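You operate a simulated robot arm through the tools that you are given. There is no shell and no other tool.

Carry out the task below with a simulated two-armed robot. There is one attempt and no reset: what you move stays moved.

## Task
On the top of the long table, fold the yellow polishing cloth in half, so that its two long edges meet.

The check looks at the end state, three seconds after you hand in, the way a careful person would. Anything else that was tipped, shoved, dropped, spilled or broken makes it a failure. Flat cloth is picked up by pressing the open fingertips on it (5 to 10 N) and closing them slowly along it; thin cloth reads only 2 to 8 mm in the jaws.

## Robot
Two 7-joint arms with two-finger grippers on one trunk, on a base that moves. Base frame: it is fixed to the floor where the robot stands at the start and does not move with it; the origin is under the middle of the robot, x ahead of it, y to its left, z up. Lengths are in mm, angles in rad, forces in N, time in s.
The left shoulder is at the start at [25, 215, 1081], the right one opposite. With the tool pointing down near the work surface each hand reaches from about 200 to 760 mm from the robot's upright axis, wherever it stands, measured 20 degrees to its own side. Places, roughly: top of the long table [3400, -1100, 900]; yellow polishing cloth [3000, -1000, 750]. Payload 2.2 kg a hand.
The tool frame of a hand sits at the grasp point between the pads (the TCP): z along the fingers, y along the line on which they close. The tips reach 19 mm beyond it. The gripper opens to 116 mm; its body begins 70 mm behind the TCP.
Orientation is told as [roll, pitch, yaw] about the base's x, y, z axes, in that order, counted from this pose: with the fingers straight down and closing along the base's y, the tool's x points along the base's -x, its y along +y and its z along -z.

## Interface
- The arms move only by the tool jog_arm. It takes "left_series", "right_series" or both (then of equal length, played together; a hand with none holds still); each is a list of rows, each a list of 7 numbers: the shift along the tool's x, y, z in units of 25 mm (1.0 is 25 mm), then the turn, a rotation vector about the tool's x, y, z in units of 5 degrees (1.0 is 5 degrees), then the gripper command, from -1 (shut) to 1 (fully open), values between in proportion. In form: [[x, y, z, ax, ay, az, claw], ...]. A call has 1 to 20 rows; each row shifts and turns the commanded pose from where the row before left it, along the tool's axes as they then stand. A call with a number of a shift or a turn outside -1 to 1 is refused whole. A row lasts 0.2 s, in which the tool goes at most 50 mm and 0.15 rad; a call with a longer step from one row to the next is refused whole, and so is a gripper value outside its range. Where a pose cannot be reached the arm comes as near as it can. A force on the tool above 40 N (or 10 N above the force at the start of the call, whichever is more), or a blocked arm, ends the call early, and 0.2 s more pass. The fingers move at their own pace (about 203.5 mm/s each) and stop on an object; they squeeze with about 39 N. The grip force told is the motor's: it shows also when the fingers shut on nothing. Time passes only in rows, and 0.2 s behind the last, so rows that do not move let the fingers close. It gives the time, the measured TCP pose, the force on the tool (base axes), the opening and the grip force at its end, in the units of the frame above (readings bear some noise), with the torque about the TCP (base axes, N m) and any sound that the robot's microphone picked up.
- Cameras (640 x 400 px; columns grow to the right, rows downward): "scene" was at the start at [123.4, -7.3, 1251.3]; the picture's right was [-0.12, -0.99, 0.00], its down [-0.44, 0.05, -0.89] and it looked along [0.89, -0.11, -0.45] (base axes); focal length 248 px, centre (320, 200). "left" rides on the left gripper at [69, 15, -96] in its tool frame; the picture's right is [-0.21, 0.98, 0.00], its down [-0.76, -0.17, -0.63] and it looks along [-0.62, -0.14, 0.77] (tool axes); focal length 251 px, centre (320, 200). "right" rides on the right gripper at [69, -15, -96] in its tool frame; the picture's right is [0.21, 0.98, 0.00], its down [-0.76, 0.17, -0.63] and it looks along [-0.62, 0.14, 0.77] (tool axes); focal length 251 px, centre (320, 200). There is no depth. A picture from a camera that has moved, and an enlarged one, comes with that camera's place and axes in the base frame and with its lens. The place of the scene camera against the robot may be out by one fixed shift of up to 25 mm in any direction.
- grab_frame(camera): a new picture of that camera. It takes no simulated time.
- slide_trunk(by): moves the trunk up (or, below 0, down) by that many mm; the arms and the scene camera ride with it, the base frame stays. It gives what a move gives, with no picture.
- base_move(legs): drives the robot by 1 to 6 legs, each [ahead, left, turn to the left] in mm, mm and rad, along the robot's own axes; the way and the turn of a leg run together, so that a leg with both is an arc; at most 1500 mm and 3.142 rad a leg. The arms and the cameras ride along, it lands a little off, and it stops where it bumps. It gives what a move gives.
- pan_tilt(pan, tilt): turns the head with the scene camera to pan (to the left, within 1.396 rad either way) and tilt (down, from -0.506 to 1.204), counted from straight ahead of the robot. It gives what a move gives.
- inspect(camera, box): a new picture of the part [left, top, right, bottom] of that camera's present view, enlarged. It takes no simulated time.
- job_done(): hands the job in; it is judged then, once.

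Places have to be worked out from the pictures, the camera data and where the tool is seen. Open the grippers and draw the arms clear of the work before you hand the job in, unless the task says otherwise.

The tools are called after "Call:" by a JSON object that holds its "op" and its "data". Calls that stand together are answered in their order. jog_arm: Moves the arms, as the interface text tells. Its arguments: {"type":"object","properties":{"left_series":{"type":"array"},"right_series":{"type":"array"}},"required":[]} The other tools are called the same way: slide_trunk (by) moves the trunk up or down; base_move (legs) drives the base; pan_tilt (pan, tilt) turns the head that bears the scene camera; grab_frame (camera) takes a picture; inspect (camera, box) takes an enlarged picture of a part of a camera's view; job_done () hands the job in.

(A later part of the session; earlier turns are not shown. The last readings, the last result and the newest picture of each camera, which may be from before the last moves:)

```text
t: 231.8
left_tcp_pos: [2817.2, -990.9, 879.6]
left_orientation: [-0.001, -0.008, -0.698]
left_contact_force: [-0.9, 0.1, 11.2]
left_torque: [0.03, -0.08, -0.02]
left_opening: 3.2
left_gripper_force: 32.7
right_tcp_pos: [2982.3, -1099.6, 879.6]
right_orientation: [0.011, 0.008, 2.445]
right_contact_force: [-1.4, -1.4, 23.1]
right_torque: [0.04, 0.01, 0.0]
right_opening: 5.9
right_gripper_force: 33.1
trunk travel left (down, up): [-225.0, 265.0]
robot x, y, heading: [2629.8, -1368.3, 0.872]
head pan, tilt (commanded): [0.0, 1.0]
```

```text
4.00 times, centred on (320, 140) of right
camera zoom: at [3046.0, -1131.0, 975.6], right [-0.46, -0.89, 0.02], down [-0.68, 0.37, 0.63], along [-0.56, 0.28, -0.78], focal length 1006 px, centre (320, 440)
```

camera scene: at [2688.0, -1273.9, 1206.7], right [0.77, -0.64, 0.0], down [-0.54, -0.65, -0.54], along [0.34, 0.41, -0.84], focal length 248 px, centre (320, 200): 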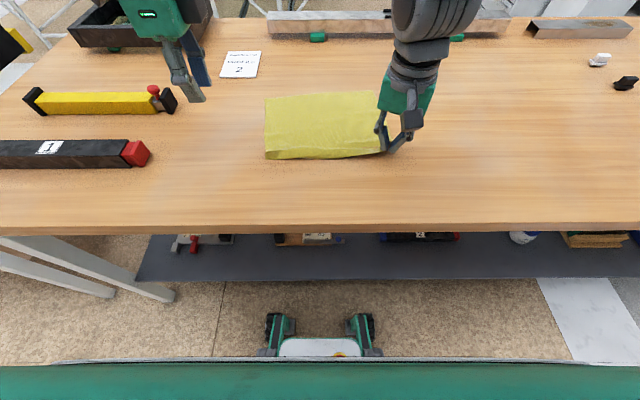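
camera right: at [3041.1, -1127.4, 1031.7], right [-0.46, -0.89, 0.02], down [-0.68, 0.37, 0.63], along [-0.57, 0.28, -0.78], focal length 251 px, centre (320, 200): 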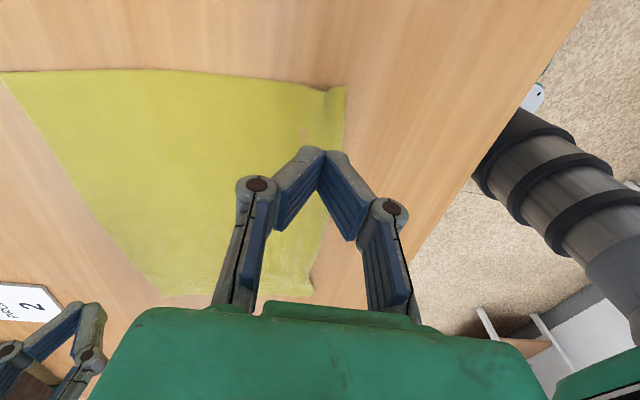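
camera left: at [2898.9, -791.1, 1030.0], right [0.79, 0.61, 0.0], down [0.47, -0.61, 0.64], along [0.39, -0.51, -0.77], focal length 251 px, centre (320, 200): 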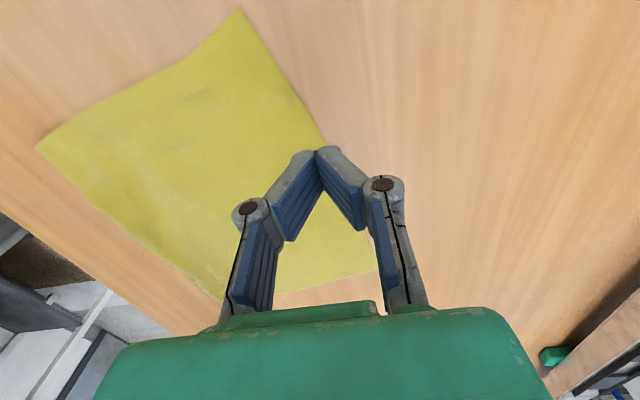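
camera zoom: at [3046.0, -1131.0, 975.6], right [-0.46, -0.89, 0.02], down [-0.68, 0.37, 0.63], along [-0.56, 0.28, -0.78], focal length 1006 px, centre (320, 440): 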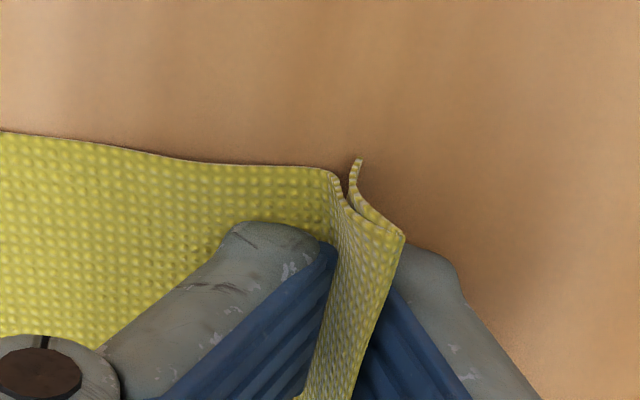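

Both hold firmly (left 3.2 mm, right 5.9 mm). I raise the edge a few mm and pull the cloth toward me, the right more than the left, so that it straightens, squares up and comes further into my reach.

Call:
{"op": "jog_arm", "data": {"left_series": [[0, 0, -0.3, 0, 0, 0, -1], [0, -0.188, 0, 0, 0, 0, -1], [0, -0.188, 0, 0, 0, 0, -1], [0, -0.188, 0, 0, 0, 0, -1], [0, -0.188, 0, 0, 0, 0, -1], [0, -0.188, 0, 0, 0, 0, -1], [0, -0.188, 0, 0, 0, 0, -1], [0, -0.188, 0, 0, 0, 0, -1], [0, -0.188, 0, 0, 0, 0, -1], [0, -0.188, 0, 0, 0, 0, -1], [0, -0.188, 0, 0, 0, 0, -1], [0, 0, 0, 0, 0, 0, -1]], "right_series": [[0, 0, -0.3, 0, 0, 0, -1], [0, 0.276, 0, 0, 0, 0, -1], [0, 0.276, 0, 0, 0, 0, -1], [0, 0.276, 0, 0, 0, 0, -1], [0, 0.276, 0, 0, 0, 0, -1], [0, 0.276, 0, 0, 0, 0, -1], [0, 0.276, 0, 0, 0, 0, -1], [0, 0.276, 0, 0, 0, 0, -1], [0, 0.276, 0, 0, 0, 0, -1], [0, 0.276, 0, 0, 0, 0, -1], [0, 0.276, 0, 0, 0, 0, -1], [0, 0, 0, 0, 0, 0, -1]]}}

Call:
{"op": "inspect", "data": {"camera": "scene", "box": [220, 80, 420, 205]}}

Call:
{"op": "grab_frame", "data": {"camera": "left"}}

Call:
{"op": "grab_frame", "data": {"camera": "right"}}

```text
t: 234.4
left_tcp_pos: [2788.7, -1027.4, 887.0]
left_orientation: [-0.002, -0.01, -0.697]
left_contact_force: [0.3, -0.6, 0.4]
left_torque: [0.02, -0.01, -0.02]
left_opening: 3.4
left_gripper_force: 33.1
right_tcp_pos: [2940.0, -1151.7, 886.7]
right_orientation: [0.019, 0.006, 2.444]
right_contact_force: [0.6, 0.2, -0.5]
right_torque: [-0.03, 0.0, 0.01]
right_opening: 3.5
right_gripper_force: 32.3
trunk travel left (down, up): [-225.0, 265.0]
robot x, y, heading: [2629.8, -1363.5, 0.876]
head pan, tilt (commanded): [0.0, 1.0]
```

```text
3.20 times, centred on (320, 142) of scene
camera zoom: at [2688.6, -1275.0, 1206.7], right [0.77, -0.64, 0.0], down [-0.54, -0.65, -0.54], along [0.34, 0.41, -0.84], focal length 792 px, centre (320, 384)
```

zoom: 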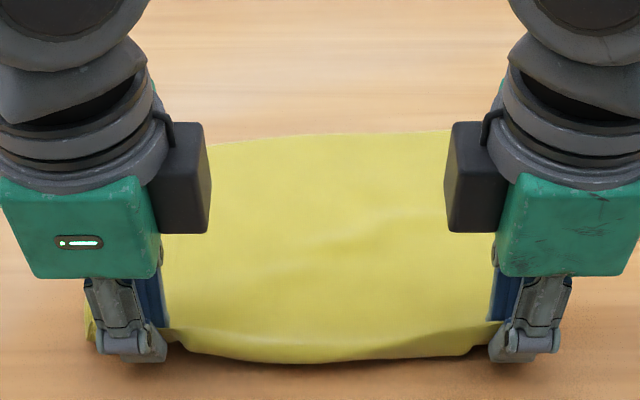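

```text
taken
camera left: at [2744.8, -969.5, 984.1], right [0.79, 0.61, 0.0], down [0.47, -0.61, 0.64], along [0.39, -0.51, -0.77], focal length 251 px, centre (320, 200)
```

left: 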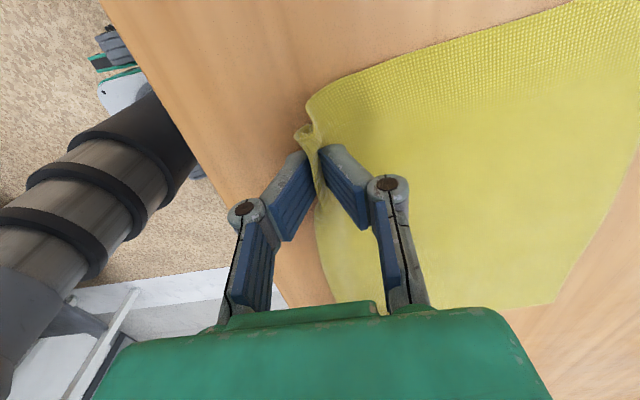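

```text
taken
camera right: at [3002.8, -1183.4, 982.9], right [-0.46, -0.89, 0.02], down [-0.68, 0.37, 0.63], along [-0.57, 0.28, -0.78], focal length 251 px, centre (320, 200)
```

right: 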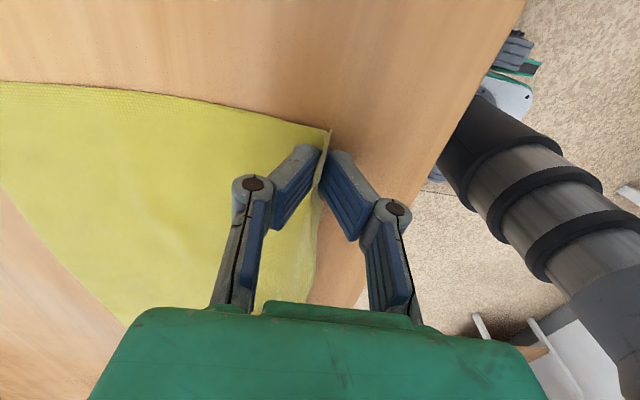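

The cloth follows nicely and is squared up: tips at F≈363, R≈-91 and 104. I lift the near edge up partway and look for the far corners.

Call:
{"op": "jog_arm", "data": {"left_series": [[0, 0.04, -0.3, 0, 0, 0, -1], [0, 0.06, -0.3, 0, 0, 0, -1], [0, 0.1, -0.3, 0, 0, 0, -1], [0, 0.12, -0.3, 0, 0, 0, -1], [0, 0.16, -0.28, 0, 0, 0, -1], [0, 0.2, -0.26, 0, 0, 0, -1], [0, 0.22, -0.24, 0, 0, 0, -1], [0, 0.26, -0.22, 0, 0, 0, -1], [0, 0.28, -0.2, 0, 0, 0, -1], [0, 0.3, -0.18, 0, 0, 0, -1], [0, 0, 0, 0, 0, 0, -1]], "right_series": [[0, -0.04, -0.3, 0, 0, 0, -1], [0, -0.06, -0.3, 0, 0, 0, -1], [0, -0.1, -0.3, 0, 0, 0, -1], [0, -0.12, -0.3, 0, 0, 0, -1], [0, -0.16, -0.28, 0, 0, 0, -1], [0, -0.2, -0.26, 0, 0, 0, -1], [0, -0.22, -0.24, 0, 0, 0, -1], [0, -0.26, -0.22, 0, 0, 0, -1], [0, -0.28, -0.2, 0, 0, 0, -1], [0, -0.3, -0.18, 0, 0, 0, -1], [0, 0, 0, 0, 0, 0, -1]]}}

Call:
{"op": "grab_frame", "data": {"camera": "left"}}

Call:
{"op": "grab_frame", "data": {"camera": "right"}}

Call:
{"op": "inspect", "data": {"camera": "scene", "box": [220, 80, 420, 205]}}

```text
t: 236.8
left_tcp_pos: [2814.2, -992.5, 950.1]
left_orientation: [-0.001, -0.009, -0.696]
left_contact_force: [-0.2, -0.3, -0.6]
left_torque: [0.01, 0.04, 0.03]
left_opening: 3.4
left_gripper_force: 32.2
right_tcp_pos: [2967.9, -1117.0, 949.2]
right_orientation: [0.019, 0.007, 2.445]
right_contact_force: [0.6, 0.2, -1.4]
right_torque: [-0.02, 0.0, -0.02]
right_opening: 3.0
right_gripper_force: 32.4
trunk travel left (down, up): [-225.0, 265.0]
robot x, y, heading: [2627.0, -1364.6, 0.875]
head pan, tilt (commanded): [0.0, 1.0]
```

```text
taken
camera left: at [2771.2, -936.1, 1048.3], right [0.79, 0.61, 0.0], down [0.47, -0.61, 0.64], along [0.39, -0.51, -0.77], focal length 251 px, centre (320, 200)
```

left: 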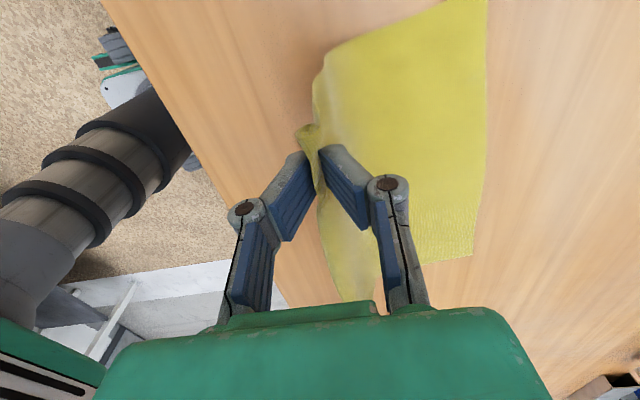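

```text
taken
camera right: at [3031.9, -1148.0, 1046.4], right [-0.46, -0.89, 0.02], down [-0.68, 0.37, 0.63], along [-0.57, 0.28, -0.78], focal length 251 px, centre (320, 200)
```

right: 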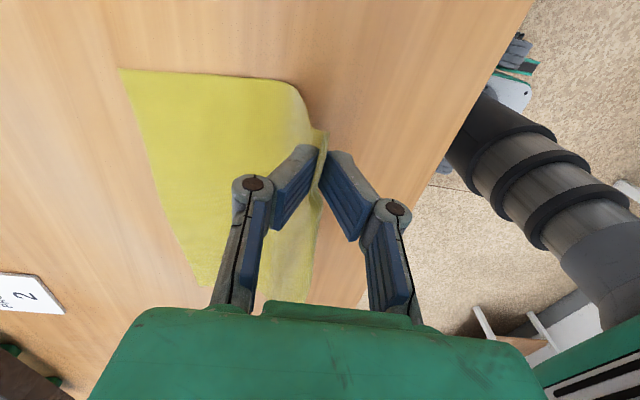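

```text
3.20 times, centred on (320, 142) of scene
camera zoom: at [2688.4, -1275.2, 1206.7], right [0.77, -0.64, 0.0], down [-0.54, -0.65, -0.54], along [0.34, 0.41, -0.84], focal length 792 px, centre (320, 384)
```

zoom: 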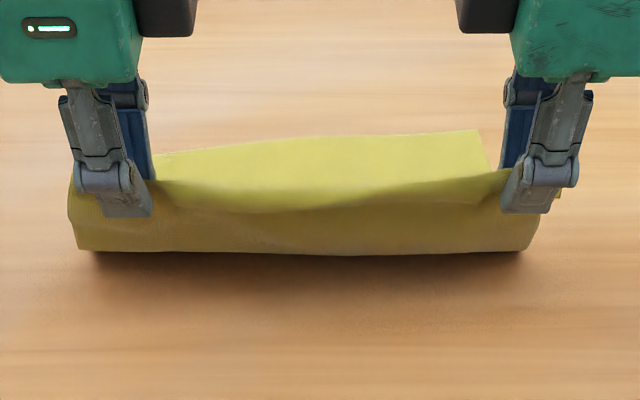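

The cloth hangs well, but the left side seems shorter: FL ≈ (515,-143), FR ≈ (543,108). There may be extra cloth rolled into the left hem. I zoom in on both pinches.

Call:
{"op": "inspect", "data": {"camera": "left", "box": [270, 90, 370, 170]}}

Call:
{"op": "inspect", "data": {"camera": "right", "box": [270, 90, 370, 170]}}

Call:
{"op": "inspect", "data": {"camera": "scene", "box": [235, 125, 335, 165]}}

```text
5.00 times, centred on (320, 130) of left
camera zoom: at [2771.2, -936.1, 1048.3], right [0.79, 0.61, 0.0], down [0.47, -0.61, 0.64], along [0.39, -0.51, -0.77], focal length 1257 px, centre (320, 550)
```

zoom: 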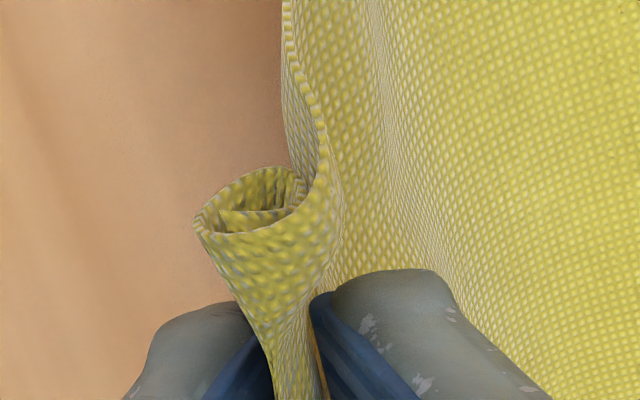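

```text
5.00 times, centred on (320, 130) of right
camera zoom: at [3031.9, -1148.0, 1046.4], right [-0.46, -0.89, 0.02], down [-0.68, 0.37, 0.63], along [-0.57, 0.28, -0.78], focal length 1257 px, centre (320, 550)
```

zoom: 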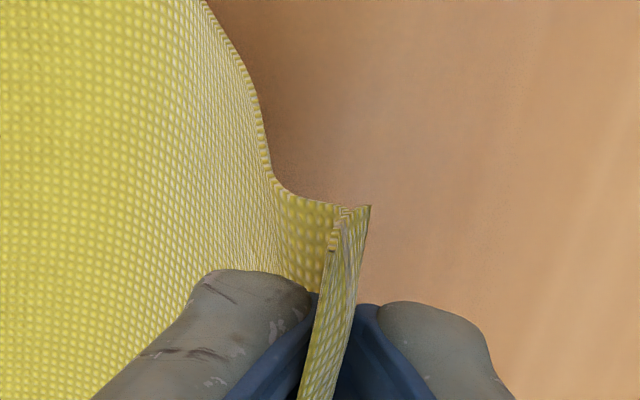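

```text
6.40 times, centred on (285, 145) of scene
camera zoom: at [2688.4, -1275.2, 1206.7], right [0.77, -0.64, 0.0], down [-0.54, -0.65, -0.54], along [0.34, 0.41, -0.84], focal length 1585 px, centre (544, 552)
```

zoom: 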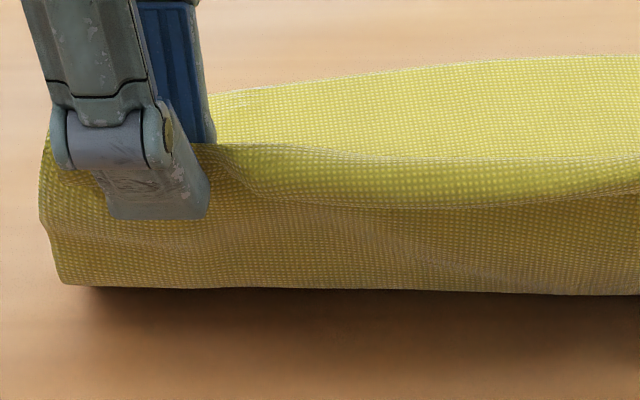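

The right pinch is clean, but the left holds a rolled hem. I bring both hands back down toward the near side and release only the left, in the air just above the table, so that its roll can spring open.

Call:
{"op": "jog_arm", "data": {"left_series": [[0, -0.26, 0.2, 0, 0, 0, -1], [0, -0.24, 0.25, 0, 0, 0, -1], [0, -0.22, 0.3, 0, 0, 0, -1], [0, -0.2, 0.3, 0, 0, 0, -1], [0, -0.15, 0.3, 0, 0, 0, -1], [0, -0.1, 0.3, 0, 0, 0, -1], [0, 0, 0, 0, 0, 0, -1], [0, 0, 0, 0, 0, 0, -0.8], [0, 0, 0, 0, 0, 0, -0.5], [0, 0, 0, 0, 0, 0, -0.2], [0, 0, -0.2, 0, 0, 0, -0.2], [0, 0, -0.6, 0, 0, 0, -0.2], [0, 0, -0.8, 0, 0, 0, -0.2], [0.3, 0, -0.8, 0, 0, 0, -0.2], [0.6, 0.3, -0.6, 0, 0, 0, -0.2], [0.6, 0.6, 0, 0, 0, 0, -0.2]], "right_series": [[0, 0.26, 0.2, 0, 0, 0, -1], [0, 0.24, 0.25, 0, 0, 0, -1], [0, 0.22, 0.3, 0, 0, 0, -1], [0, 0.2, 0.3, 0, 0, 0, -1], [0, 0.15, 0.3, 0, 0, 0, -1], [0, 0.1, 0.3, 0, 0, 0, -1], [0, 0, 0, 0, 0, 0, -1], [0, 0, 0, 0, 0, 0, -1], [0, 0, 0, 0, 0, 0, -1], [0, 0, 0, 0, 0, 0, -1], [0, 0, 0, 0, 0, 0, -1], [0, 0, 0, 0, 0, 0, -1], [0, 0, 0, 0, 0, 0, -1], [0, 0, 0, 0, 0, 0, -1], [0, 0, 0, 0, 0, 0, -1], [0, 0, 0, 0, 0, 0, -1]]}}

Call:
{"op": "grab_frame", "data": {"camera": "left"}}

Call:
{"op": "inspect", "data": {"camera": "scene", "box": [220, 90, 420, 215]}}

```text
t: 240.2
left_tcp_pos: [2781.8, -971.2, 984.6]
left_orientation: [-0.004, -0.01, -0.697]
left_contact_force: [0.5, -0.2, -0.2]
left_torque: [-0.01, 0.0, 0.0]
left_opening: 46.6
left_gripper_force: 0.0
right_tcp_pos: [2946.8, -1138.1, 909.6]
right_orientation: [0.017, 0.006, 2.444]
right_contact_force: [0.0, -0.7, -0.1]
right_torque: [-0.01, 0.02, 0.02]
right_opening: 2.9
right_gripper_force: 31.0
trunk travel left (down, up): [-225.0, 265.0]
robot x, y, heading: [2625.7, -1367.8, 0.872]
head pan, tilt (commanded): [0.0, 1.0]
```

```text
taken
camera left: at [2738.6, -913.7, 1081.7], right [0.79, 0.61, 0.0], down [0.47, -0.61, 0.64], along [0.39, -0.51, -0.77], focal length 251 px, centre (320, 200)
```

left: 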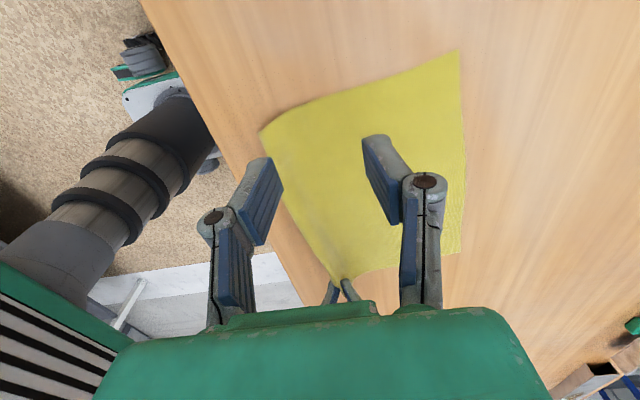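

```text
3.20 times, centred on (320, 152) of scene
camera zoom: at [2688.0, -1273.8, 1206.6], right [0.77, -0.64, 0.0], down [-0.54, -0.65, -0.54], along [0.34, 0.41, -0.84], focal length 792 px, centre (320, 352)
```

zoom: 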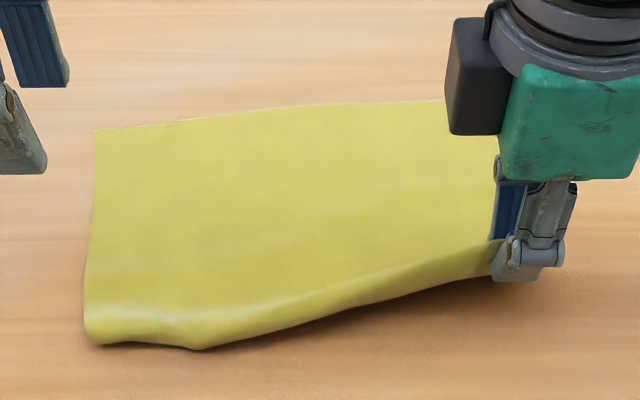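

The left strip (≈50 mm) folded under again on release. The earlier lift-and-trail move did bring it out flat, so I repeat it: grip the rounded left edge, with the right hand still holding its corner.

Call:
{"op": "jog_arm", "data": {"left_series": [[-0.32, -0.385, 0.77, 0, 0, 0, -0.55], [-0.32, -0.385, 0.77, 0, 0, 0, -0.55], [-0.32, -0.385, 0.77, 0, 0, 0, -0.55], [-0.32, -0.385, 0.77, 0, 0, 0, -0.55], [-0.32, -0.385, 0.77, 0, 0, 0, -0.55], [0, 0, 0, 0, 0, 0, -0.55]]}}

Call:
{"op": "inspect", "data": {"camera": "left", "box": [200, 70, 440, 220]}}

```text
t: 241.6
left_tcp_pos: [2782.9, -1035.5, 888.3]
left_orientation: [-0.001, -0.009, -0.696]
left_contact_force: [-1.1, -0.1, -0.6]
left_torque: [0.01, -0.02, -0.01]
left_opening: 26.5
left_gripper_force: 0.0
right_tcp_pos: [2948.0, -1139.8, 909.2]
right_orientation: [0.018, 0.005, 2.445]
right_contact_force: [-0.1, -0.9, -0.1]
right_torque: [0.01, -0.02, 0.01]
right_opening: 3.1
right_gripper_force: 32.2
trunk travel left (down, up): [-225.0, 265.0]
robot x, y, heading: [2622.6, -1364.6, 0.876]
head pan, tilt (commanded): [0.0, 1.0]
```

```text
2.67 times, centred on (320, 145) of left
camera zoom: at [2739.6, -978.2, 986.1], right [0.79, 0.61, 0.0], down [0.47, -0.61, 0.64], along [0.39, -0.51, -0.77], focal length 670 px, centre (320, 347)
```

zoom: 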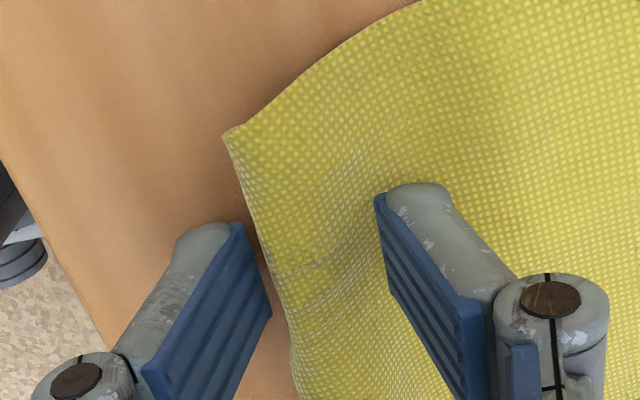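

Call:
{"op": "inspect", "data": {"camera": "left", "box": [260, 100, 340, 150]}}

Call:
{"op": "inspect", "data": {"camera": "scene", "box": [235, 170, 315, 215]}}

```text
8.00 times, centred on (300, 125) of left
camera zoom: at [2739.6, -978.2, 986.1], right [0.79, 0.61, 0.0], down [0.47, -0.61, 0.64], along [0.39, -0.51, -0.77], focal length 2012 px, centre (480, 800)
```

zoom: 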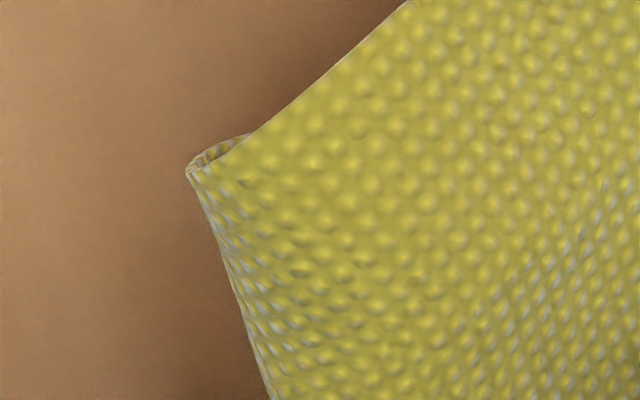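

```text
8.00 times, centred on (275, 192) of scene
camera zoom: at [2688.6, -1275.4, 1206.8], right [0.77, -0.64, 0.0], down [-0.54, -0.65, -0.54], along [0.34, 0.41, -0.84], focal length 1981 px, centre (680, 260)
```

zoom: 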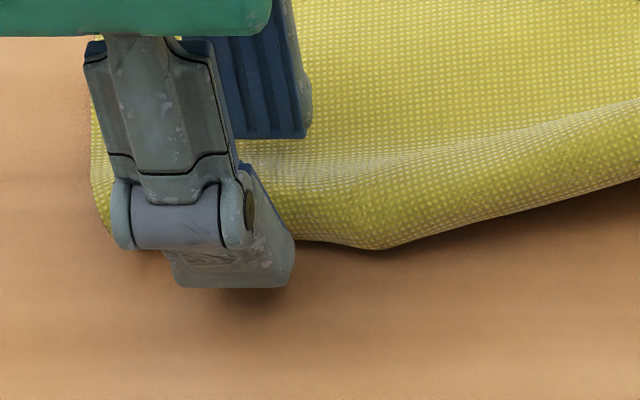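

It is a fold with the strip underneath. I gather and grip this fold, then do the lift-and-trail move again.

Call:
{"op": "jog_arm", "data": {"left_series": [[0, 0, 0.16, 0, 0, 0, -0.55], [0, 0, 0.08, 0, 0, 0, -0.55], [0, 0, 0.06, 0, 0, 0, -0.55], [0, 0, 0, 0, 0, 0, -0.55]]}}

```text
t: 242.6
left_tcp_pos: [2782.2, -1035.9, 882.2]
left_orientation: [0.001, -0.008, -0.698]
left_contact_force: [0.5, -0.7, 0.2]
left_torque: [0.01, -0.01, -0.01]
left_opening: 26.3
left_gripper_force: 0.2
right_tcp_pos: [2946.4, -1140.7, 910.0]
right_orientation: [0.017, 0.009, 2.446]
right_contact_force: [0.1, -0.5, -0.7]
right_torque: [0.01, 0.02, -0.01]
right_opening: 3.0
right_gripper_force: 31.4
trunk travel left (down, up): [-225.0, 265.0]
robot x, y, heading: [2627.5, -1365.9, 0.876]
head pan, tilt (commanded): [0.0, 1.0]
```

Call:
{"op": "jog_arm", "data": {"left_series": [[0, 0, 0.05, 0, 0, 0, -0.55], [0, 0, 0.03, 0, 0, 0, -0.58], [0, 0, 0.01, 0, 0, 0, -0.63], [0, 0, 0.01, 0, 0, 0, -0.68], [0, 0, 0.01, 0, 0, 0, -0.73], [0, 0, 0.01, 0, 0, 0, -0.78], [0, 0, 0.01, 0, 0, 0, -0.83], [0, 0, 0.01, 0, 0, 0, -0.88], [0, 0, 0, 0, 0, 0, -0.94], [0, 0, 0, 0, 0, 0, -1], [0, 0, 0, 0, 0, 0, -1]]}}

Call:
{"op": "inspect", "data": {"camera": "left", "box": [240, 90, 400, 190]}}

```text
t: 245.0
left_tcp_pos: [2783.3, -1037.2, 879.0]
left_orientation: [0.0, -0.008, -0.698]
left_contact_force: [-1.0, -2.1, 18.0]
left_torque: [-0.04, 0.15, 0.07]
left_opening: 5.2
left_gripper_force: 32.4
right_tcp_pos: [2947.6, -1141.6, 908.7]
right_orientation: [0.015, 0.006, 2.445]
right_contact_force: [0.3, 0.4, 0.4]
right_torque: [-0.03, -0.01, -0.01]
right_opening: 3.0
right_gripper_force: 32.0
trunk travel left (down, up): [-225.0, 265.0]
robot x, y, heading: [2625.0, -1364.2, 0.876]
head pan, tilt (commanded): [0.0, 1.0]
```

```text
4.00 times, centred on (320, 140) of left
camera zoom: at [2738.9, -980.6, 976.6], right [0.79, 0.61, 0.0], down [0.47, -0.61, 0.64], along [0.39, -0.5, -0.77], focal length 1006 px, centre (320, 440)
```

zoom: 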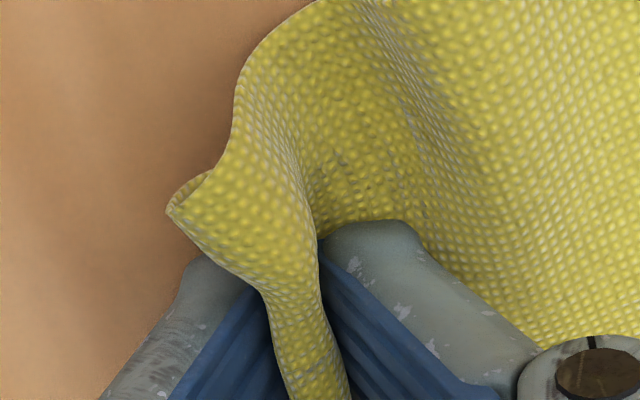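

Gripped (5.2 mm). I lift it well clear so the tucked strip can hang down, and look at it.

Call:
{"op": "jog_arm", "data": {"left_series": [[0, 0.05, -0.4, 0, 0, 0, -1], [0, 0.05, -0.4, 0, 0, 0, -1], [0, 0.05, -0.4, 0, 0, 0, -1], [0, 0.05, -0.4, 0, 0, 0, -1], [0, 0.05, -0.4, 0, 0, 0, -1], [0, 0.05, -0.4, 0, 0, 0, -1], [0, 0.05, -0.4, 0, 0, 0, -1], [0, 0.05, -0.4, 0, 0, 0, -1], [0, 0.05, -0.4, 0, 0, 0, -1], [0, 0, 0, 0, 0, 0, -1]], "right_series": [[0, -0.05, -0.3, 0, 0, 0, -1], [0, -0.05, -0.3, 0, 0, 0, -1], [0, -0.05, -0.3, 0, 0, 0, -1], [0, -0.05, -0.3, 0, 0, 0, -1], [0, -0.05, -0.3, 0, 0, 0, -1], [0, -0.05, -0.3, 0, 0, 0, -1], [0, -0.05, -0.3, 0, 0, 0, -1], [0, -0.05, -0.2, 0, 0, 0, -1], [0, -0.05, -0.2, 0, 0, 0, -1], [0, 0, 0, 0, 0, 0, -1]]}}

Call:
{"op": "inspect", "data": {"camera": "scene", "box": [220, 90, 420, 215]}}

Call:
{"op": "inspect", "data": {"camera": "left", "box": [240, 60, 400, 180]}}

Call:
{"op": "grab_frame", "data": {"camera": "right"}}

```text
t: 247.2
left_tcp_pos: [2788.6, -1029.3, 968.8]
left_orientation: [-0.001, -0.01, -0.695]
left_contact_force: [0.4, 0.2, -0.4]
left_torque: [0.01, -0.01, 0.01]
left_opening: 4.7
left_gripper_force: 36.1
right_tcp_pos: [2956.5, -1131.2, 972.4]
right_orientation: [0.018, 0.005, 2.445]
right_contact_force: [0.2, 0.4, 0.6]
right_torque: [0.0, -0.02, 0.04]
right_opening: 3.3
right_gripper_force: 31.8
trunk travel left (down, up): [-225.0, 265.0]
robot x, y, heading: [2630.3, -1362.8, 0.876]
head pan, tilt (commanded): [0.0, 1.0]
```

```text
3.20 times, centred on (320, 152) of scene
camera zoom: at [2688.4, -1275.3, 1206.7], right [0.77, -0.64, 0.0], down [-0.54, -0.65, -0.54], along [0.34, 0.41, -0.84], focal length 792 px, centre (320, 352)
```

zoom: 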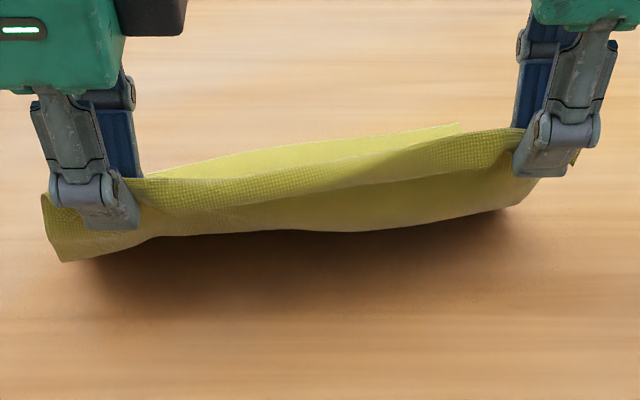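

```text
3.33 times, centred on (320, 120) of left
camera zoom: at [2745.1, -971.7, 1066.0], right [0.79, 0.61, 0.0], down [0.47, -0.61, 0.64], along [0.39, -0.51, -0.77], focal length 838 px, centre (320, 467)
```

zoom: 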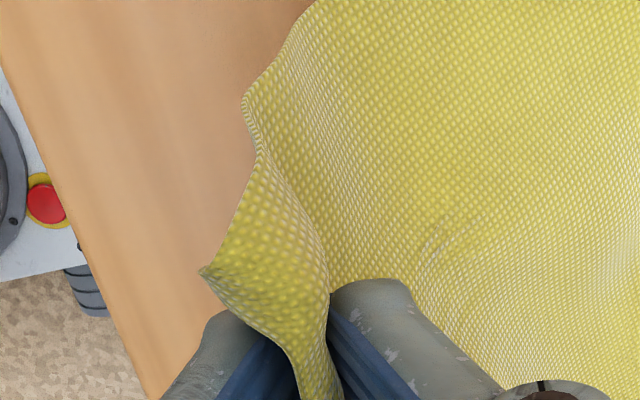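

```text
taken
camera right: at [3018.9, -1162.2, 1068.7], right [-0.46, -0.89, 0.02], down [-0.68, 0.37, 0.63], along [-0.57, 0.28, -0.78], focal length 251 px, centre (320, 200)
```

right: 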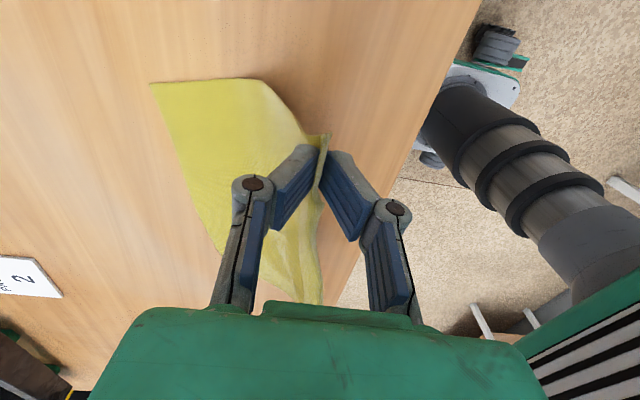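

The strip now hangs freely on my side of the left jaw. I lower both hands and move forward during the last part so that the strip is laid out toward me, then release only the left.

Call:
{"op": "jog_arm", "data": {"left_series": [[0, 0, 0.43, 0, 0, 0, -1], [0, 0, 0.43, 0, 0, 0, -1], [0, 0, 0.43, 0, 0, 0, -1], [0, 0, 0.4, 0, 0, 0, -1], [0, 0.2, 0.185, 0, 0, 0, -1], [0, 0.2, 0.185, 0, 0, 0, -1], [0, 0.2, 0.185, 0, 0, 0, -1], [0, 0.2, 0.185, 0, 0, 0, -1], [0, 0.2, 0.185, 0, 0, 0, -1], [0, 0.2, 0.185, 0, 0, 0, -1], [0, 0.2, 0.185, 0, 0, 0, -1], [0, 0.2, 0.185, 0, 0, 0, -1], [0, 0, 0, 0, 0, 0, -1]], "right_series": [[0, 0, 0.43, 0, 0, 0, -1], [0, 0, 0.43, 0, 0, 0, -1], [0, 0, 0.43, 0, 0, 0, -1], [0, 0, 0.4, 0, 0, 0, -1], [0, -0.2, 0.185, 0, 0, 0, -1], [0, -0.2, 0.185, 0, 0, 0, -1], [0, -0.2, 0.185, 0, 0, 0, -1], [0, -0.2, 0.185, 0, 0, 0, -1], [0, -0.2, 0.185, 0, 0, 0, -1], [0, -0.2, 0.185, 0, 0, 0, -1], [0, -0.2, 0.185, 0, 0, 0, -1], [0, -0.2, 0.185, 0, 0, 0, -1], [0, 0, 0, 0, 0, 0, -1]]}}

Call:
{"op": "inspect", "data": {"camera": "scene", "box": [220, 90, 420, 215]}}

Call:
{"op": "inspect", "data": {"camera": "left", "box": [240, 60, 400, 180]}}

```text
t: 250.0
left_tcp_pos: [2815.2, -998.2, 889.5]
left_orientation: [-0.002, -0.007, -0.697]
left_contact_force: [0.2, 0.3, 0.9]
left_torque: [0.04, 0.01, -0.04]
left_opening: 4.4
left_gripper_force: 33.3
right_tcp_pos: [2981.4, -1102.4, 891.4]
right_orientation: [0.015, 0.006, 2.443]
right_contact_force: [0.3, 0.4, -0.2]
right_torque: [0.0, 0.01, 0.0]
right_opening: 3.2
right_gripper_force: 32.0
trunk travel left (down, up): [-225.0, 265.0]
robot x, y, heading: [2626.9, -1363.3, 0.878]
head pan, tilt (commanded): [0.0, 1.0]
```

```text
3.20 times, centred on (320, 152) of scene
camera zoom: at [2688.6, -1275.0, 1206.7], right [0.77, -0.64, 0.0], down [-0.54, -0.65, -0.54], along [0.34, 0.41, -0.84], focal length 792 px, centre (320, 352)
```

zoom: 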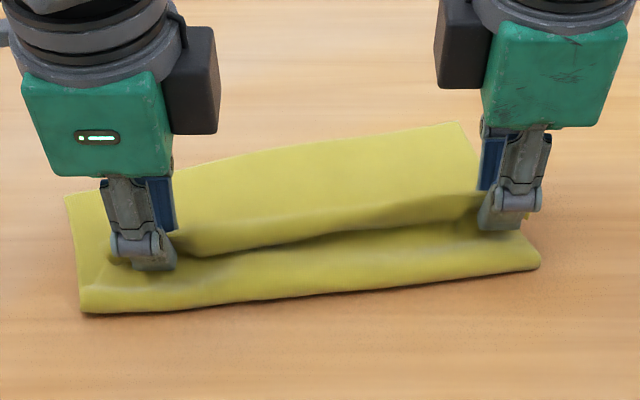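

```text
3.33 times, centred on (320, 120) of left
camera zoom: at [2771.1, -940.9, 986.5], right [0.79, 0.61, 0.0], down [0.47, -0.61, 0.64], along [0.39, -0.5, -0.77], focal length 838 px, centre (320, 467)
```

zoom: 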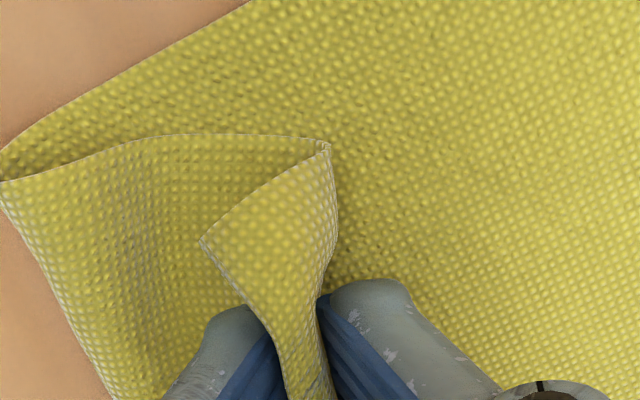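

The strip has now unrolled and lies on top with its true edge visible. As before, I raise slightly, move back toward me so the main sheet flattens with the strip leading, lower and release the left.

Call:
{"op": "jog_arm", "data": {"left_series": [[0, 0, -0.4, 0, 0, 0, -1], [0, -0.3, -0.2, 0, 0, 0, -1], [0, -0.4, 0, 0, 0, 0, -1], [0, -0.4, 0, 0, 0, 0, -1], [0, -0.4, 0, 0, 0, 0, -1], [0, -0.3, 0.1, 0, 0, 0, -1], [0, 0, 0.3, 0, 0, 0, -1], [0, 0, 0.3, 0, 0, 0, -1], [0, 0, 0, 0, 0, 0, -1]], "right_series": [[0, 0, -0.4, 0, 0, 0, -1], [0, 0.3, -0.2, 0, 0, 0, -1], [0, 0.4, 0, 0, 0, 0, -1], [0, 0.4, 0, 0, 0, 0, -1], [0, 0.4, 0, 0, 0, 0, -1], [0, 0.3, 0.1, 0, 0, 0, -1], [0, 0, 0.2, 0, 0, 0, -1], [0, 0, 0.2, 0, 0, 0, -1], [0, 0, 0, 0, 0, 0, -1]]}}

Call:
{"op": "inspect", "data": {"camera": "scene", "box": [220, 90, 420, 215]}}

Call:
{"op": "inspect", "data": {"camera": "left", "box": [240, 60, 400, 180]}}

```text
t: 252.0
left_tcp_pos: [2786.5, -1031.8, 887.1]
left_orientation: [-0.002, -0.007, -0.697]
left_contact_force: [-0.1, -0.5, 0.0]
left_torque: [0.02, 0.0, 0.0]
left_opening: 3.4
left_gripper_force: 28.8
right_tcp_pos: [2952.7, -1135.6, 894.4]
right_orientation: [0.016, 0.006, 2.444]
right_contact_force: [0.1, -0.8, -0.1]
right_torque: [-0.04, 0.03, 0.01]
right_opening: 3.0
right_gripper_force: 31.8
trunk travel left (down, up): [-225.0, 265.0]
robot x, y, heading: [2623.1, -1360.5, 0.871]
head pan, tilt (commanded): [0.0, 1.0]
```

```text
3.20 times, centred on (320, 152) of scene
camera zoom: at [2688.5, -1275.3, 1206.8], right [0.77, -0.64, 0.0], down [-0.54, -0.65, -0.54], along [0.34, 0.41, -0.84], focal length 792 px, centre (320, 352)
```

zoom: 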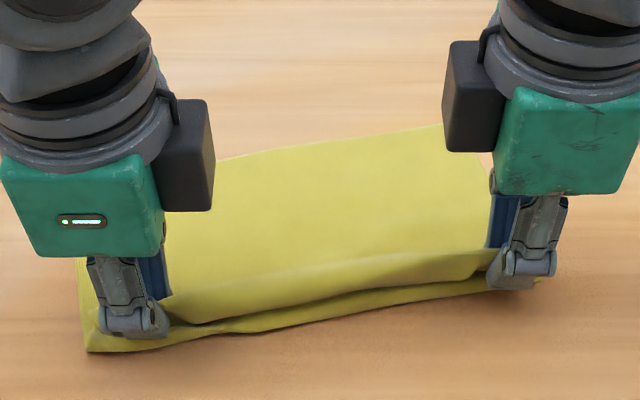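

```text
3.33 times, centred on (320, 120) of left
camera zoom: at [2742.8, -975.2, 984.2], right [0.79, 0.61, 0.0], down [0.47, -0.61, 0.64], along [0.39, -0.51, -0.77], focal length 838 px, centre (320, 467)
```

zoom: 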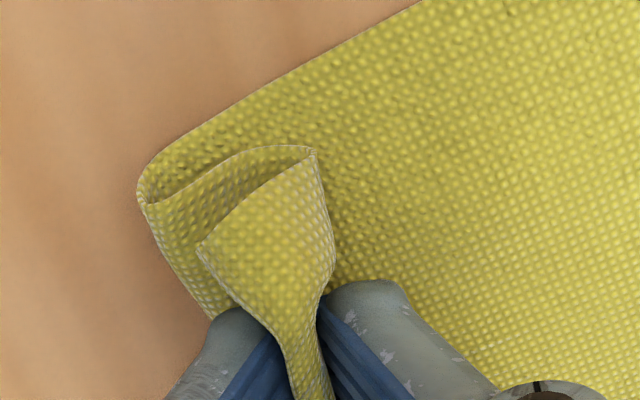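

Good progress. I continue back about 20 mm so the residual fold vanishes, then release the left gently.

Call:
{"op": "jog_arm", "data": {"left_series": [[0, 0, -0.3, 0, 0, 0, -1], [0, -0.3, 0, 0, 0, 0, -1], [0, -0.3, 0, 0, 0, 0, -1], [0, -0.3, 0, 0, 0, 0, -1], [0, 0, 0.25, 0, 0, 0, -1], [0, 0, 0, 0, 0, 0, -0.85], [0, 0, 0, 0, 0, 0, -0.7], [0, 0, 0, 0, 0, 0, -0.5], [0, 0, 0, 0, 0, 0, -0.3], [0, 0, -0.3, 0, 0, 0, -0.3], [0, 0, -0.6, 0, 0, 0, -0.3], [0, 0, -0.8, 0, 0, 0, -0.3], [0, 0, -0.8, 0, 0, 0, -0.3]], "right_series": [[0, 0, 0, 0, 0, 0, -1], [0, 0.3, 0, 0, 0, 0, -1], [0, 0.3, 0, 0, 0, 0, -1], [0, 0.3, 0, 0, 0, 0, -1], [0, 0, 0, 0, 0, 0, -1], [0, 0, 0, 0, 0, 0, -1], [0, 0, 0, 0, 0, 0, -1], [0, 0, 0, 0, 0, 0, -1], [0, 0, 0, 0, 0, 0, -1], [0, 0, 0, 0, 0, 0, -1], [0, 0, 0, 0, 0, 0, -1], [0, 0, 0, 0, 0, 0, -1], [0, 0, 0, 0, 0, 0, -1]]}}

Call:
{"op": "inspect", "data": {"camera": "left", "box": [220, 50, 440, 190]}}

Call:
{"op": "inspect", "data": {"camera": "scene", "box": [220, 90, 420, 215]}}

```text
t: 254.8
left_tcp_pos: [2770.0, -1049.3, 950.1]
left_orientation: [-0.001, -0.006, -0.697]
left_contact_force: [0.3, 0.2, -0.3]
left_torque: [-0.03, -0.05, -0.03]
left_opening: 40.6
left_gripper_force: 0.0
right_tcp_pos: [2938.5, -1153.3, 894.7]
right_orientation: [0.015, 0.006, 2.445]
right_contact_force: [0.3, -0.6, 0.7]
right_torque: [0.03, 0.01, 0.0]
right_opening: 3.0
right_gripper_force: 31.7
trunk travel left (down, up): [-225.0, 265.0]
robot x, y, heading: [2625.3, -1365.5, 0.874]
head pan, tilt (commanded): [0.0, 1.0]
```

```text
2.86 times, centred on (330, 120) of left
camera zoom: at [2726.8, -992.4, 1047.9], right [0.79, 0.61, 0.0], down [0.47, -0.61, 0.64], along [0.39, -0.51, -0.77], focal length 718 px, centre (291, 429)
```

zoom: 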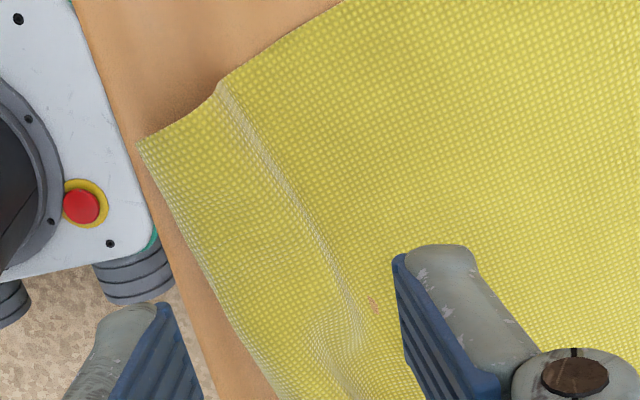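

```text
3.20 times, centred on (320, 152) of scene
camera zoom: at [2687.7, -1275.5, 1206.8], right [0.77, -0.64, 0.0], down [-0.54, -0.65, -0.54], along [0.34, 0.41, -0.84], focal length 792 px, centre (320, 352)
```

zoom: 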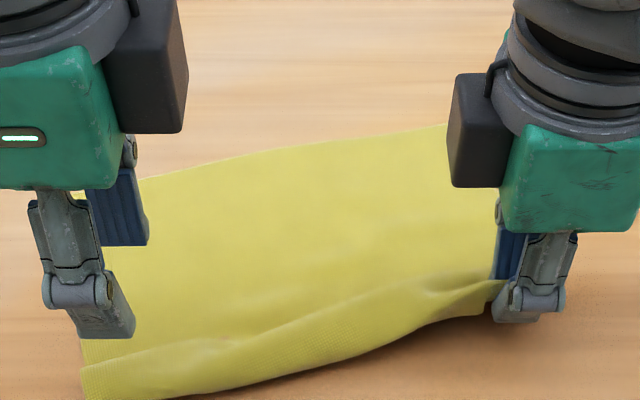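

The near-left strip is out flat with its real edge, right at the table's front edge. I take a wide look to locate all the corners.

Call:
{"op": "grab_frame", "data": {"camera": "left"}}

Call:
{"op": "grab_frame", "data": {"camera": "right"}}

Call:
{"op": "grab_frame", "data": {"camera": "scene"}}

```text
taken
camera left: at [2726.8, -992.4, 1047.9], right [0.79, 0.61, 0.0], down [0.47, -0.61, 0.64], along [0.39, -0.51, -0.77], focal length 251 px, centre (320, 200)
```

left: 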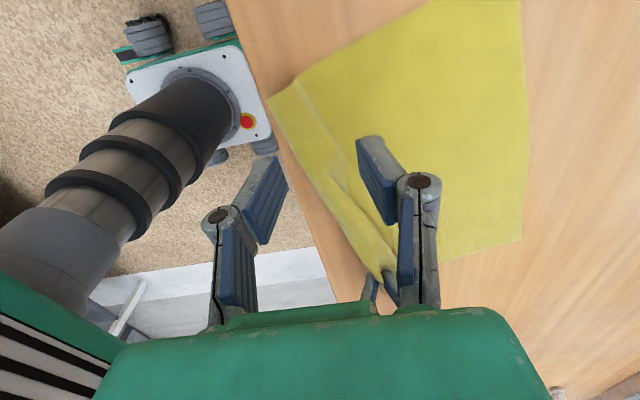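

```text
taken
camera right: at [3001.4, -1184.5, 992.2], right [-0.46, -0.89, 0.02], down [-0.68, 0.37, 0.63], along [-0.57, 0.28, -0.78], focal length 251 px, centre (320, 200)
```

right: 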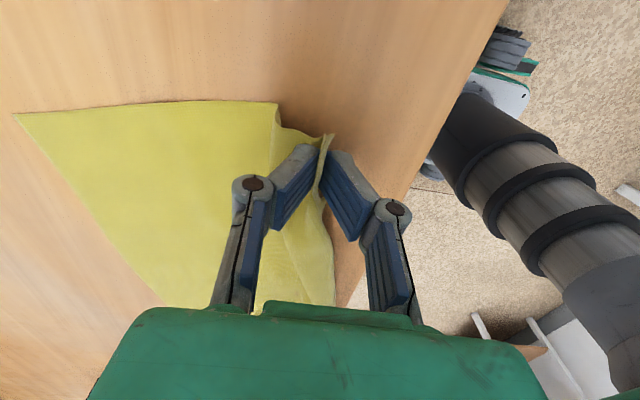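

```text
taken
camera scene: at [2687.7, -1275.5, 1206.8], right [0.77, -0.64, 0.0], down [-0.54, -0.65, -0.54], along [0.34, 0.41, -0.84], focal length 248 px, centre (320, 200)
```

scene: 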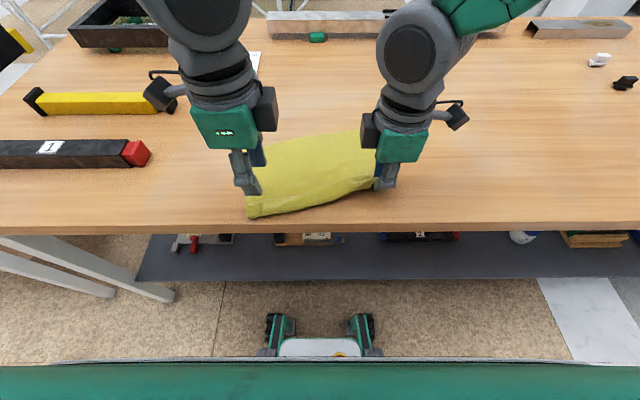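

The left side holds a flat Z-pleat (about 57 mm hidden under the crease). The table's front edge can help: I'll grip the crease, lift, and set it down right at the table edge so that the strip hangs over the edge; pulling the cloth away from me afterwards draws it out flat. First I grip the crease with the left hand.

Call:
{"op": "jog_arm", "data": {"left_series": [[0, -0.16, 0.5, 0, 0, 0, -0.55], [0, 0, 0.7, 0, 0, 0, -0.55], [0, 0, 0.7, 0, 0, 0, -0.55], [0, 0, 0.5, 0, 0, 0, -0.55], [0, 0, 0, 0, 0, 0, -0.55]]}}

Call:
{"op": "inspect", "data": {"camera": "left", "box": [200, 70, 440, 220]}}

```text
t: 256.0
left_tcp_pos: [2769.6, -1052.9, 890.9]
left_orientation: [-0.001, -0.007, -0.695]
left_contact_force: [0.5, -0.1, 0.5]
left_torque: [0.02, -0.01, 0.04]
left_opening: 25.9
left_gripper_force: 0.0
right_tcp_pos: [2938.6, -1153.0, 895.6]
right_orientation: [0.019, 0.006, 2.443]
right_contact_force: [-0.2, 0.0, 0.4]
right_torque: [-0.06, -0.01, -0.02]
right_opening: 3.5
right_gripper_force: 34.3
trunk travel left (down, up): [-225.0, 265.0]
robot x, y, heading: [2627.6, -1363.9, 0.877]
head pan, tilt (commanded): [0.0, 1.0]
```

```text
2.67 times, centred on (320, 145) of left
camera zoom: at [2726.0, -995.6, 987.3], right [0.79, 0.61, 0.0], down [0.47, -0.61, 0.64], along [0.39, -0.51, -0.77], focal length 670 px, centre (320, 347)
```

zoom: 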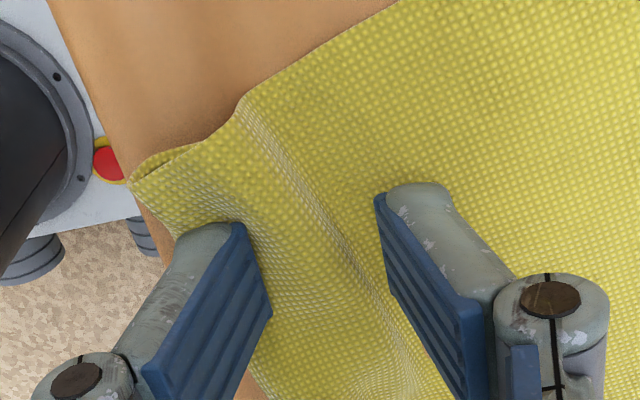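

The fold is still tucked under at the left. A cleaner reset: slide the whole cloth toward me so that its near edge overhangs the table edge and hangs free, then pull it back from the far side so the near edge trails flat. I release the right corner, lift both hands and close them.

Call:
{"op": "jog_arm", "data": {"left_series": [[0, 0, -0.6, 0, 0, 0, -0.7], [0, 0, -0.8, 0, 0, 0, -1], [0, 0, 0, 0, 0, 0, -1], [0, 0, 0, 0, 0, 0, -1], [0, 0, 0, 0, 0, 0, -1], [0, 0, 0, 0, 0, 0, -1], [0, 0, 0, 0, 0, 0, -1], [0, 0.7, 0, 0, 0, 0, -1], [-0.2, 0.9, 0, 0, 0, 0, -1], [-0.2, 0.9, 0, 0, 0, 0, -1], [-0.2, 0.9, 0, 0, 0, 0, -1]], "right_series": [[0, 0, 0.3, 0, 0, 0, -1], [0, 0, 0, 0, 0, 0, -0.85], [0, 0, 0, 0, 0, 0, -0.7], [0, 0, 0, 0, 0, 0, -0.5], [0, 0, -0.4, 0, 0, 0, -0.4], [0, 0, -0.7, 0, 0, 0, -0.4], [0, 0, -0.8, 0, 0, 0, -0.7], [0, -0.7, 0, 0, 0, 0, -1], [-0.3, -0.9, 0, 0, 0, 0, -1], [-0.3, -0.9, 0, 0, 0, 0, -1], [-0.3, -0.9, 0, 0, 0, 0, -1]]}}

Call:
{"op": "inspect", "data": {"camera": "scene", "box": [220, 90, 420, 215]}}

```text
t: 258.4
left_tcp_pos: [2836.9, -994.7, 924.8]
left_orientation: [-0.004, -0.009, -0.698]
left_contact_force: [0.1, 0.2, -0.1]
left_torque: [-0.03, 0.04, 0.01]
left_opening: 0.0
left_gripper_force: 28.6
right_tcp_pos: [2977.6, -1071.6, 932.4]
right_orientation: [0.021, 0.007, 2.446]
right_contact_force: [-0.1, 0.1, -0.1]
right_torque: [-0.02, 0.01, 0.01]
right_opening: 0.2
right_gripper_force: 28.4
trunk travel left (down, up): [-225.0, 265.0]
robot x, y, heading: [2628.0, -1368.3, 0.876]
head pan, tilt (commanded): [0.0, 1.0]
```

```text
3.20 times, centred on (320, 152) of scene
camera zoom: at [2689.9, -1273.1, 1206.4], right [0.77, -0.64, 0.0], down [-0.54, -0.65, -0.54], along [0.34, 0.41, -0.84], focal length 792 px, centre (320, 352)
```

zoom: 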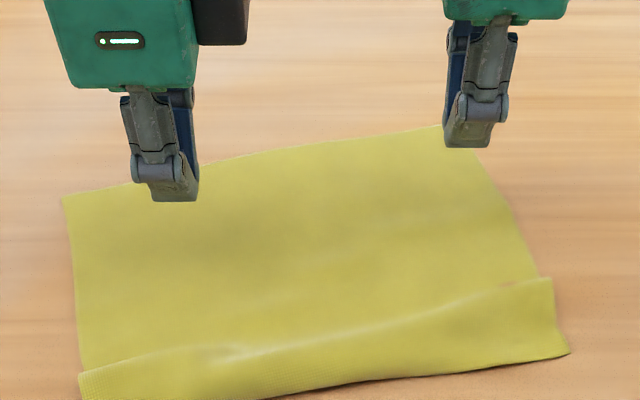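

Both hands are closed above the middle of the cloth. I lower them to press.

Call:
{"op": "jog_arm", "data": {"left_series": [[0, 0, 0.6, 0, 0, 0, -1], [0, 0, 0.6, 0, 0, 0, -1], [0, 0, 0.5, 0, 0, 0, -1], [0, 0, 0.06, 0, 0, 0, -1], [0, 0, 0, 0, 0, 0, -1]], "right_series": [[0, 0, 0.7, 0, 0, 0, -1], [0, 0, 0.7, 0, 0, 0, -1], [0, 0, 0.6, 0, 0, 0, -1], [0, 0, 0.06, 0, 0, 0, -1], [0, 0, 0, 0, 0, 0, -1]]}}

```text
t: 259.6
left_tcp_pos: [2836.3, -997.8, 881.8]
left_orientation: [-0.001, -0.008, -0.697]
left_contact_force: [0.7, 0.0, -0.6]
left_torque: [-0.01, 0.0, -0.02]
left_opening: 0.0
left_gripper_force: 28.4
right_tcp_pos: [2975.4, -1073.2, 881.8]
right_orientation: [0.018, 0.006, 2.445]
right_contact_force: [0.1, -0.4, -0.1]
right_torque: [-0.03, 0.02, -0.01]
right_opening: 0.0
right_gripper_force: 28.6
trunk travel left (down, up): [-225.0, 265.0]
robot x, y, heading: [2630.3, -1362.2, 0.871]
head pan, tilt (commanded): [0.0, 1.0]
```

Call:
{"op": "jog_arm", "data": {"left_series": [[0, 0, 0.08, 0, 0, 0, -1], [0, 0, 0.03, 0, 0, 0, -1], [0, 0, 0, 0, 0, 0, -1]], "right_series": [[0, 0, 0.08, 0, 0, 0, -1], [0, 0, 0.03, 0, 0, 0, -1], [0, 0, 0, 0, 0, 0, -1]]}}

```text
t: 260.4
left_tcp_pos: [2835.6, -997.1, 880.3]
left_orientation: [0.001, -0.008, -0.697]
left_contact_force: [-1.4, 0.1, 15.4]
left_torque: [0.06, 0.09, 0.01]
left_opening: 0.0
left_gripper_force: 28.5
right_tcp_pos: [2974.9, -1073.5, 879.8]
right_orientation: [0.015, 0.006, 2.445]
right_contact_force: [-0.4, 0.0, 0.1]
right_torque: [0.03, -0.05, -0.02]
right_opening: 0.0
right_gripper_force: 28.2
trunk travel left (down, up): [-225.0, 265.0]
robot x, y, heading: [2627.2, -1362.8, 0.873]
head pan, tilt (commanded): [0.0, 1.0]
```

Call:
{"op": "jog_arm", "data": {"left_series": [[0, 0, -0.02, 0, 0, 0, -1], [0, 0, 0, 0, 0, 0, -1], [0, 0, 0, 0, 0, 0, -1]], "right_series": [[0, 0, 0.05, 0, 0, 0, -1], [0, 0, 0.02, 0, 0, 0, -1], [0, 0, 0, 0, 0, 0, -1]]}}

```text
t: 261.2
left_tcp_pos: [2835.3, -997.9, 879.7]
left_orientation: [-0.001, -0.008, -0.696]
left_contact_force: [0.7, 0.4, 2.1]
left_torque: [0.03, -0.01, 0.03]
left_opening: 0.2
left_gripper_force: 28.8
right_tcp_pos: [2975.5, -1073.5, 880.6]
right_orientation: [0.012, 0.007, 2.443]
right_contact_force: [2.8, -0.2, 22.6]
right_torque: [0.06, -0.11, 0.0]
right_opening: 0.2
right_gripper_force: 28.1
trunk travel left (down, up): [-225.0, 265.0]
robot x, y, heading: [2626.4, -1368.2, 0.874]
head pan, tilt (commanded): [0.0, 1.0]
```

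Call:
{"op": "jog_arm", "data": {"left_series": [[0, 0, 0.02, 0, 0, 0, -1], [0, 0, 0, 0, 0, 0, -1], [0, 0, 0, 0, 0, 0, -1]], "right_series": [[0, 0, -0.025, 0, 0, 0, -1], [0, 0, 0, 0, 0, 0, -1], [0, 0, 0, 0, 0, 0, -1]]}}

```text
t: 262.0
left_tcp_pos: [2835.2, -997.6, 880.0]
left_orientation: [-0.001, -0.01, -0.697]
left_contact_force: [-0.8, -2.0, 7.8]
left_torque: [0.0, 0.03, 0.05]
left_opening: 0.4
left_gripper_force: 28.2
right_tcp_pos: [2974.2, -1073.3, 879.5]
right_orientation: [0.016, 0.005, 2.445]
right_contact_force: [3.3, 2.9, 19.8]
right_torque: [0.16, -0.12, 0.02]
right_opening: 0.1
right_gripper_force: 28.4
trunk travel left (down, up): [-225.0, 265.0]
robot x, y, heading: [2631.5, -1368.9, 0.876]
head pan, tilt (commanded): [0.0, 1.0]
```

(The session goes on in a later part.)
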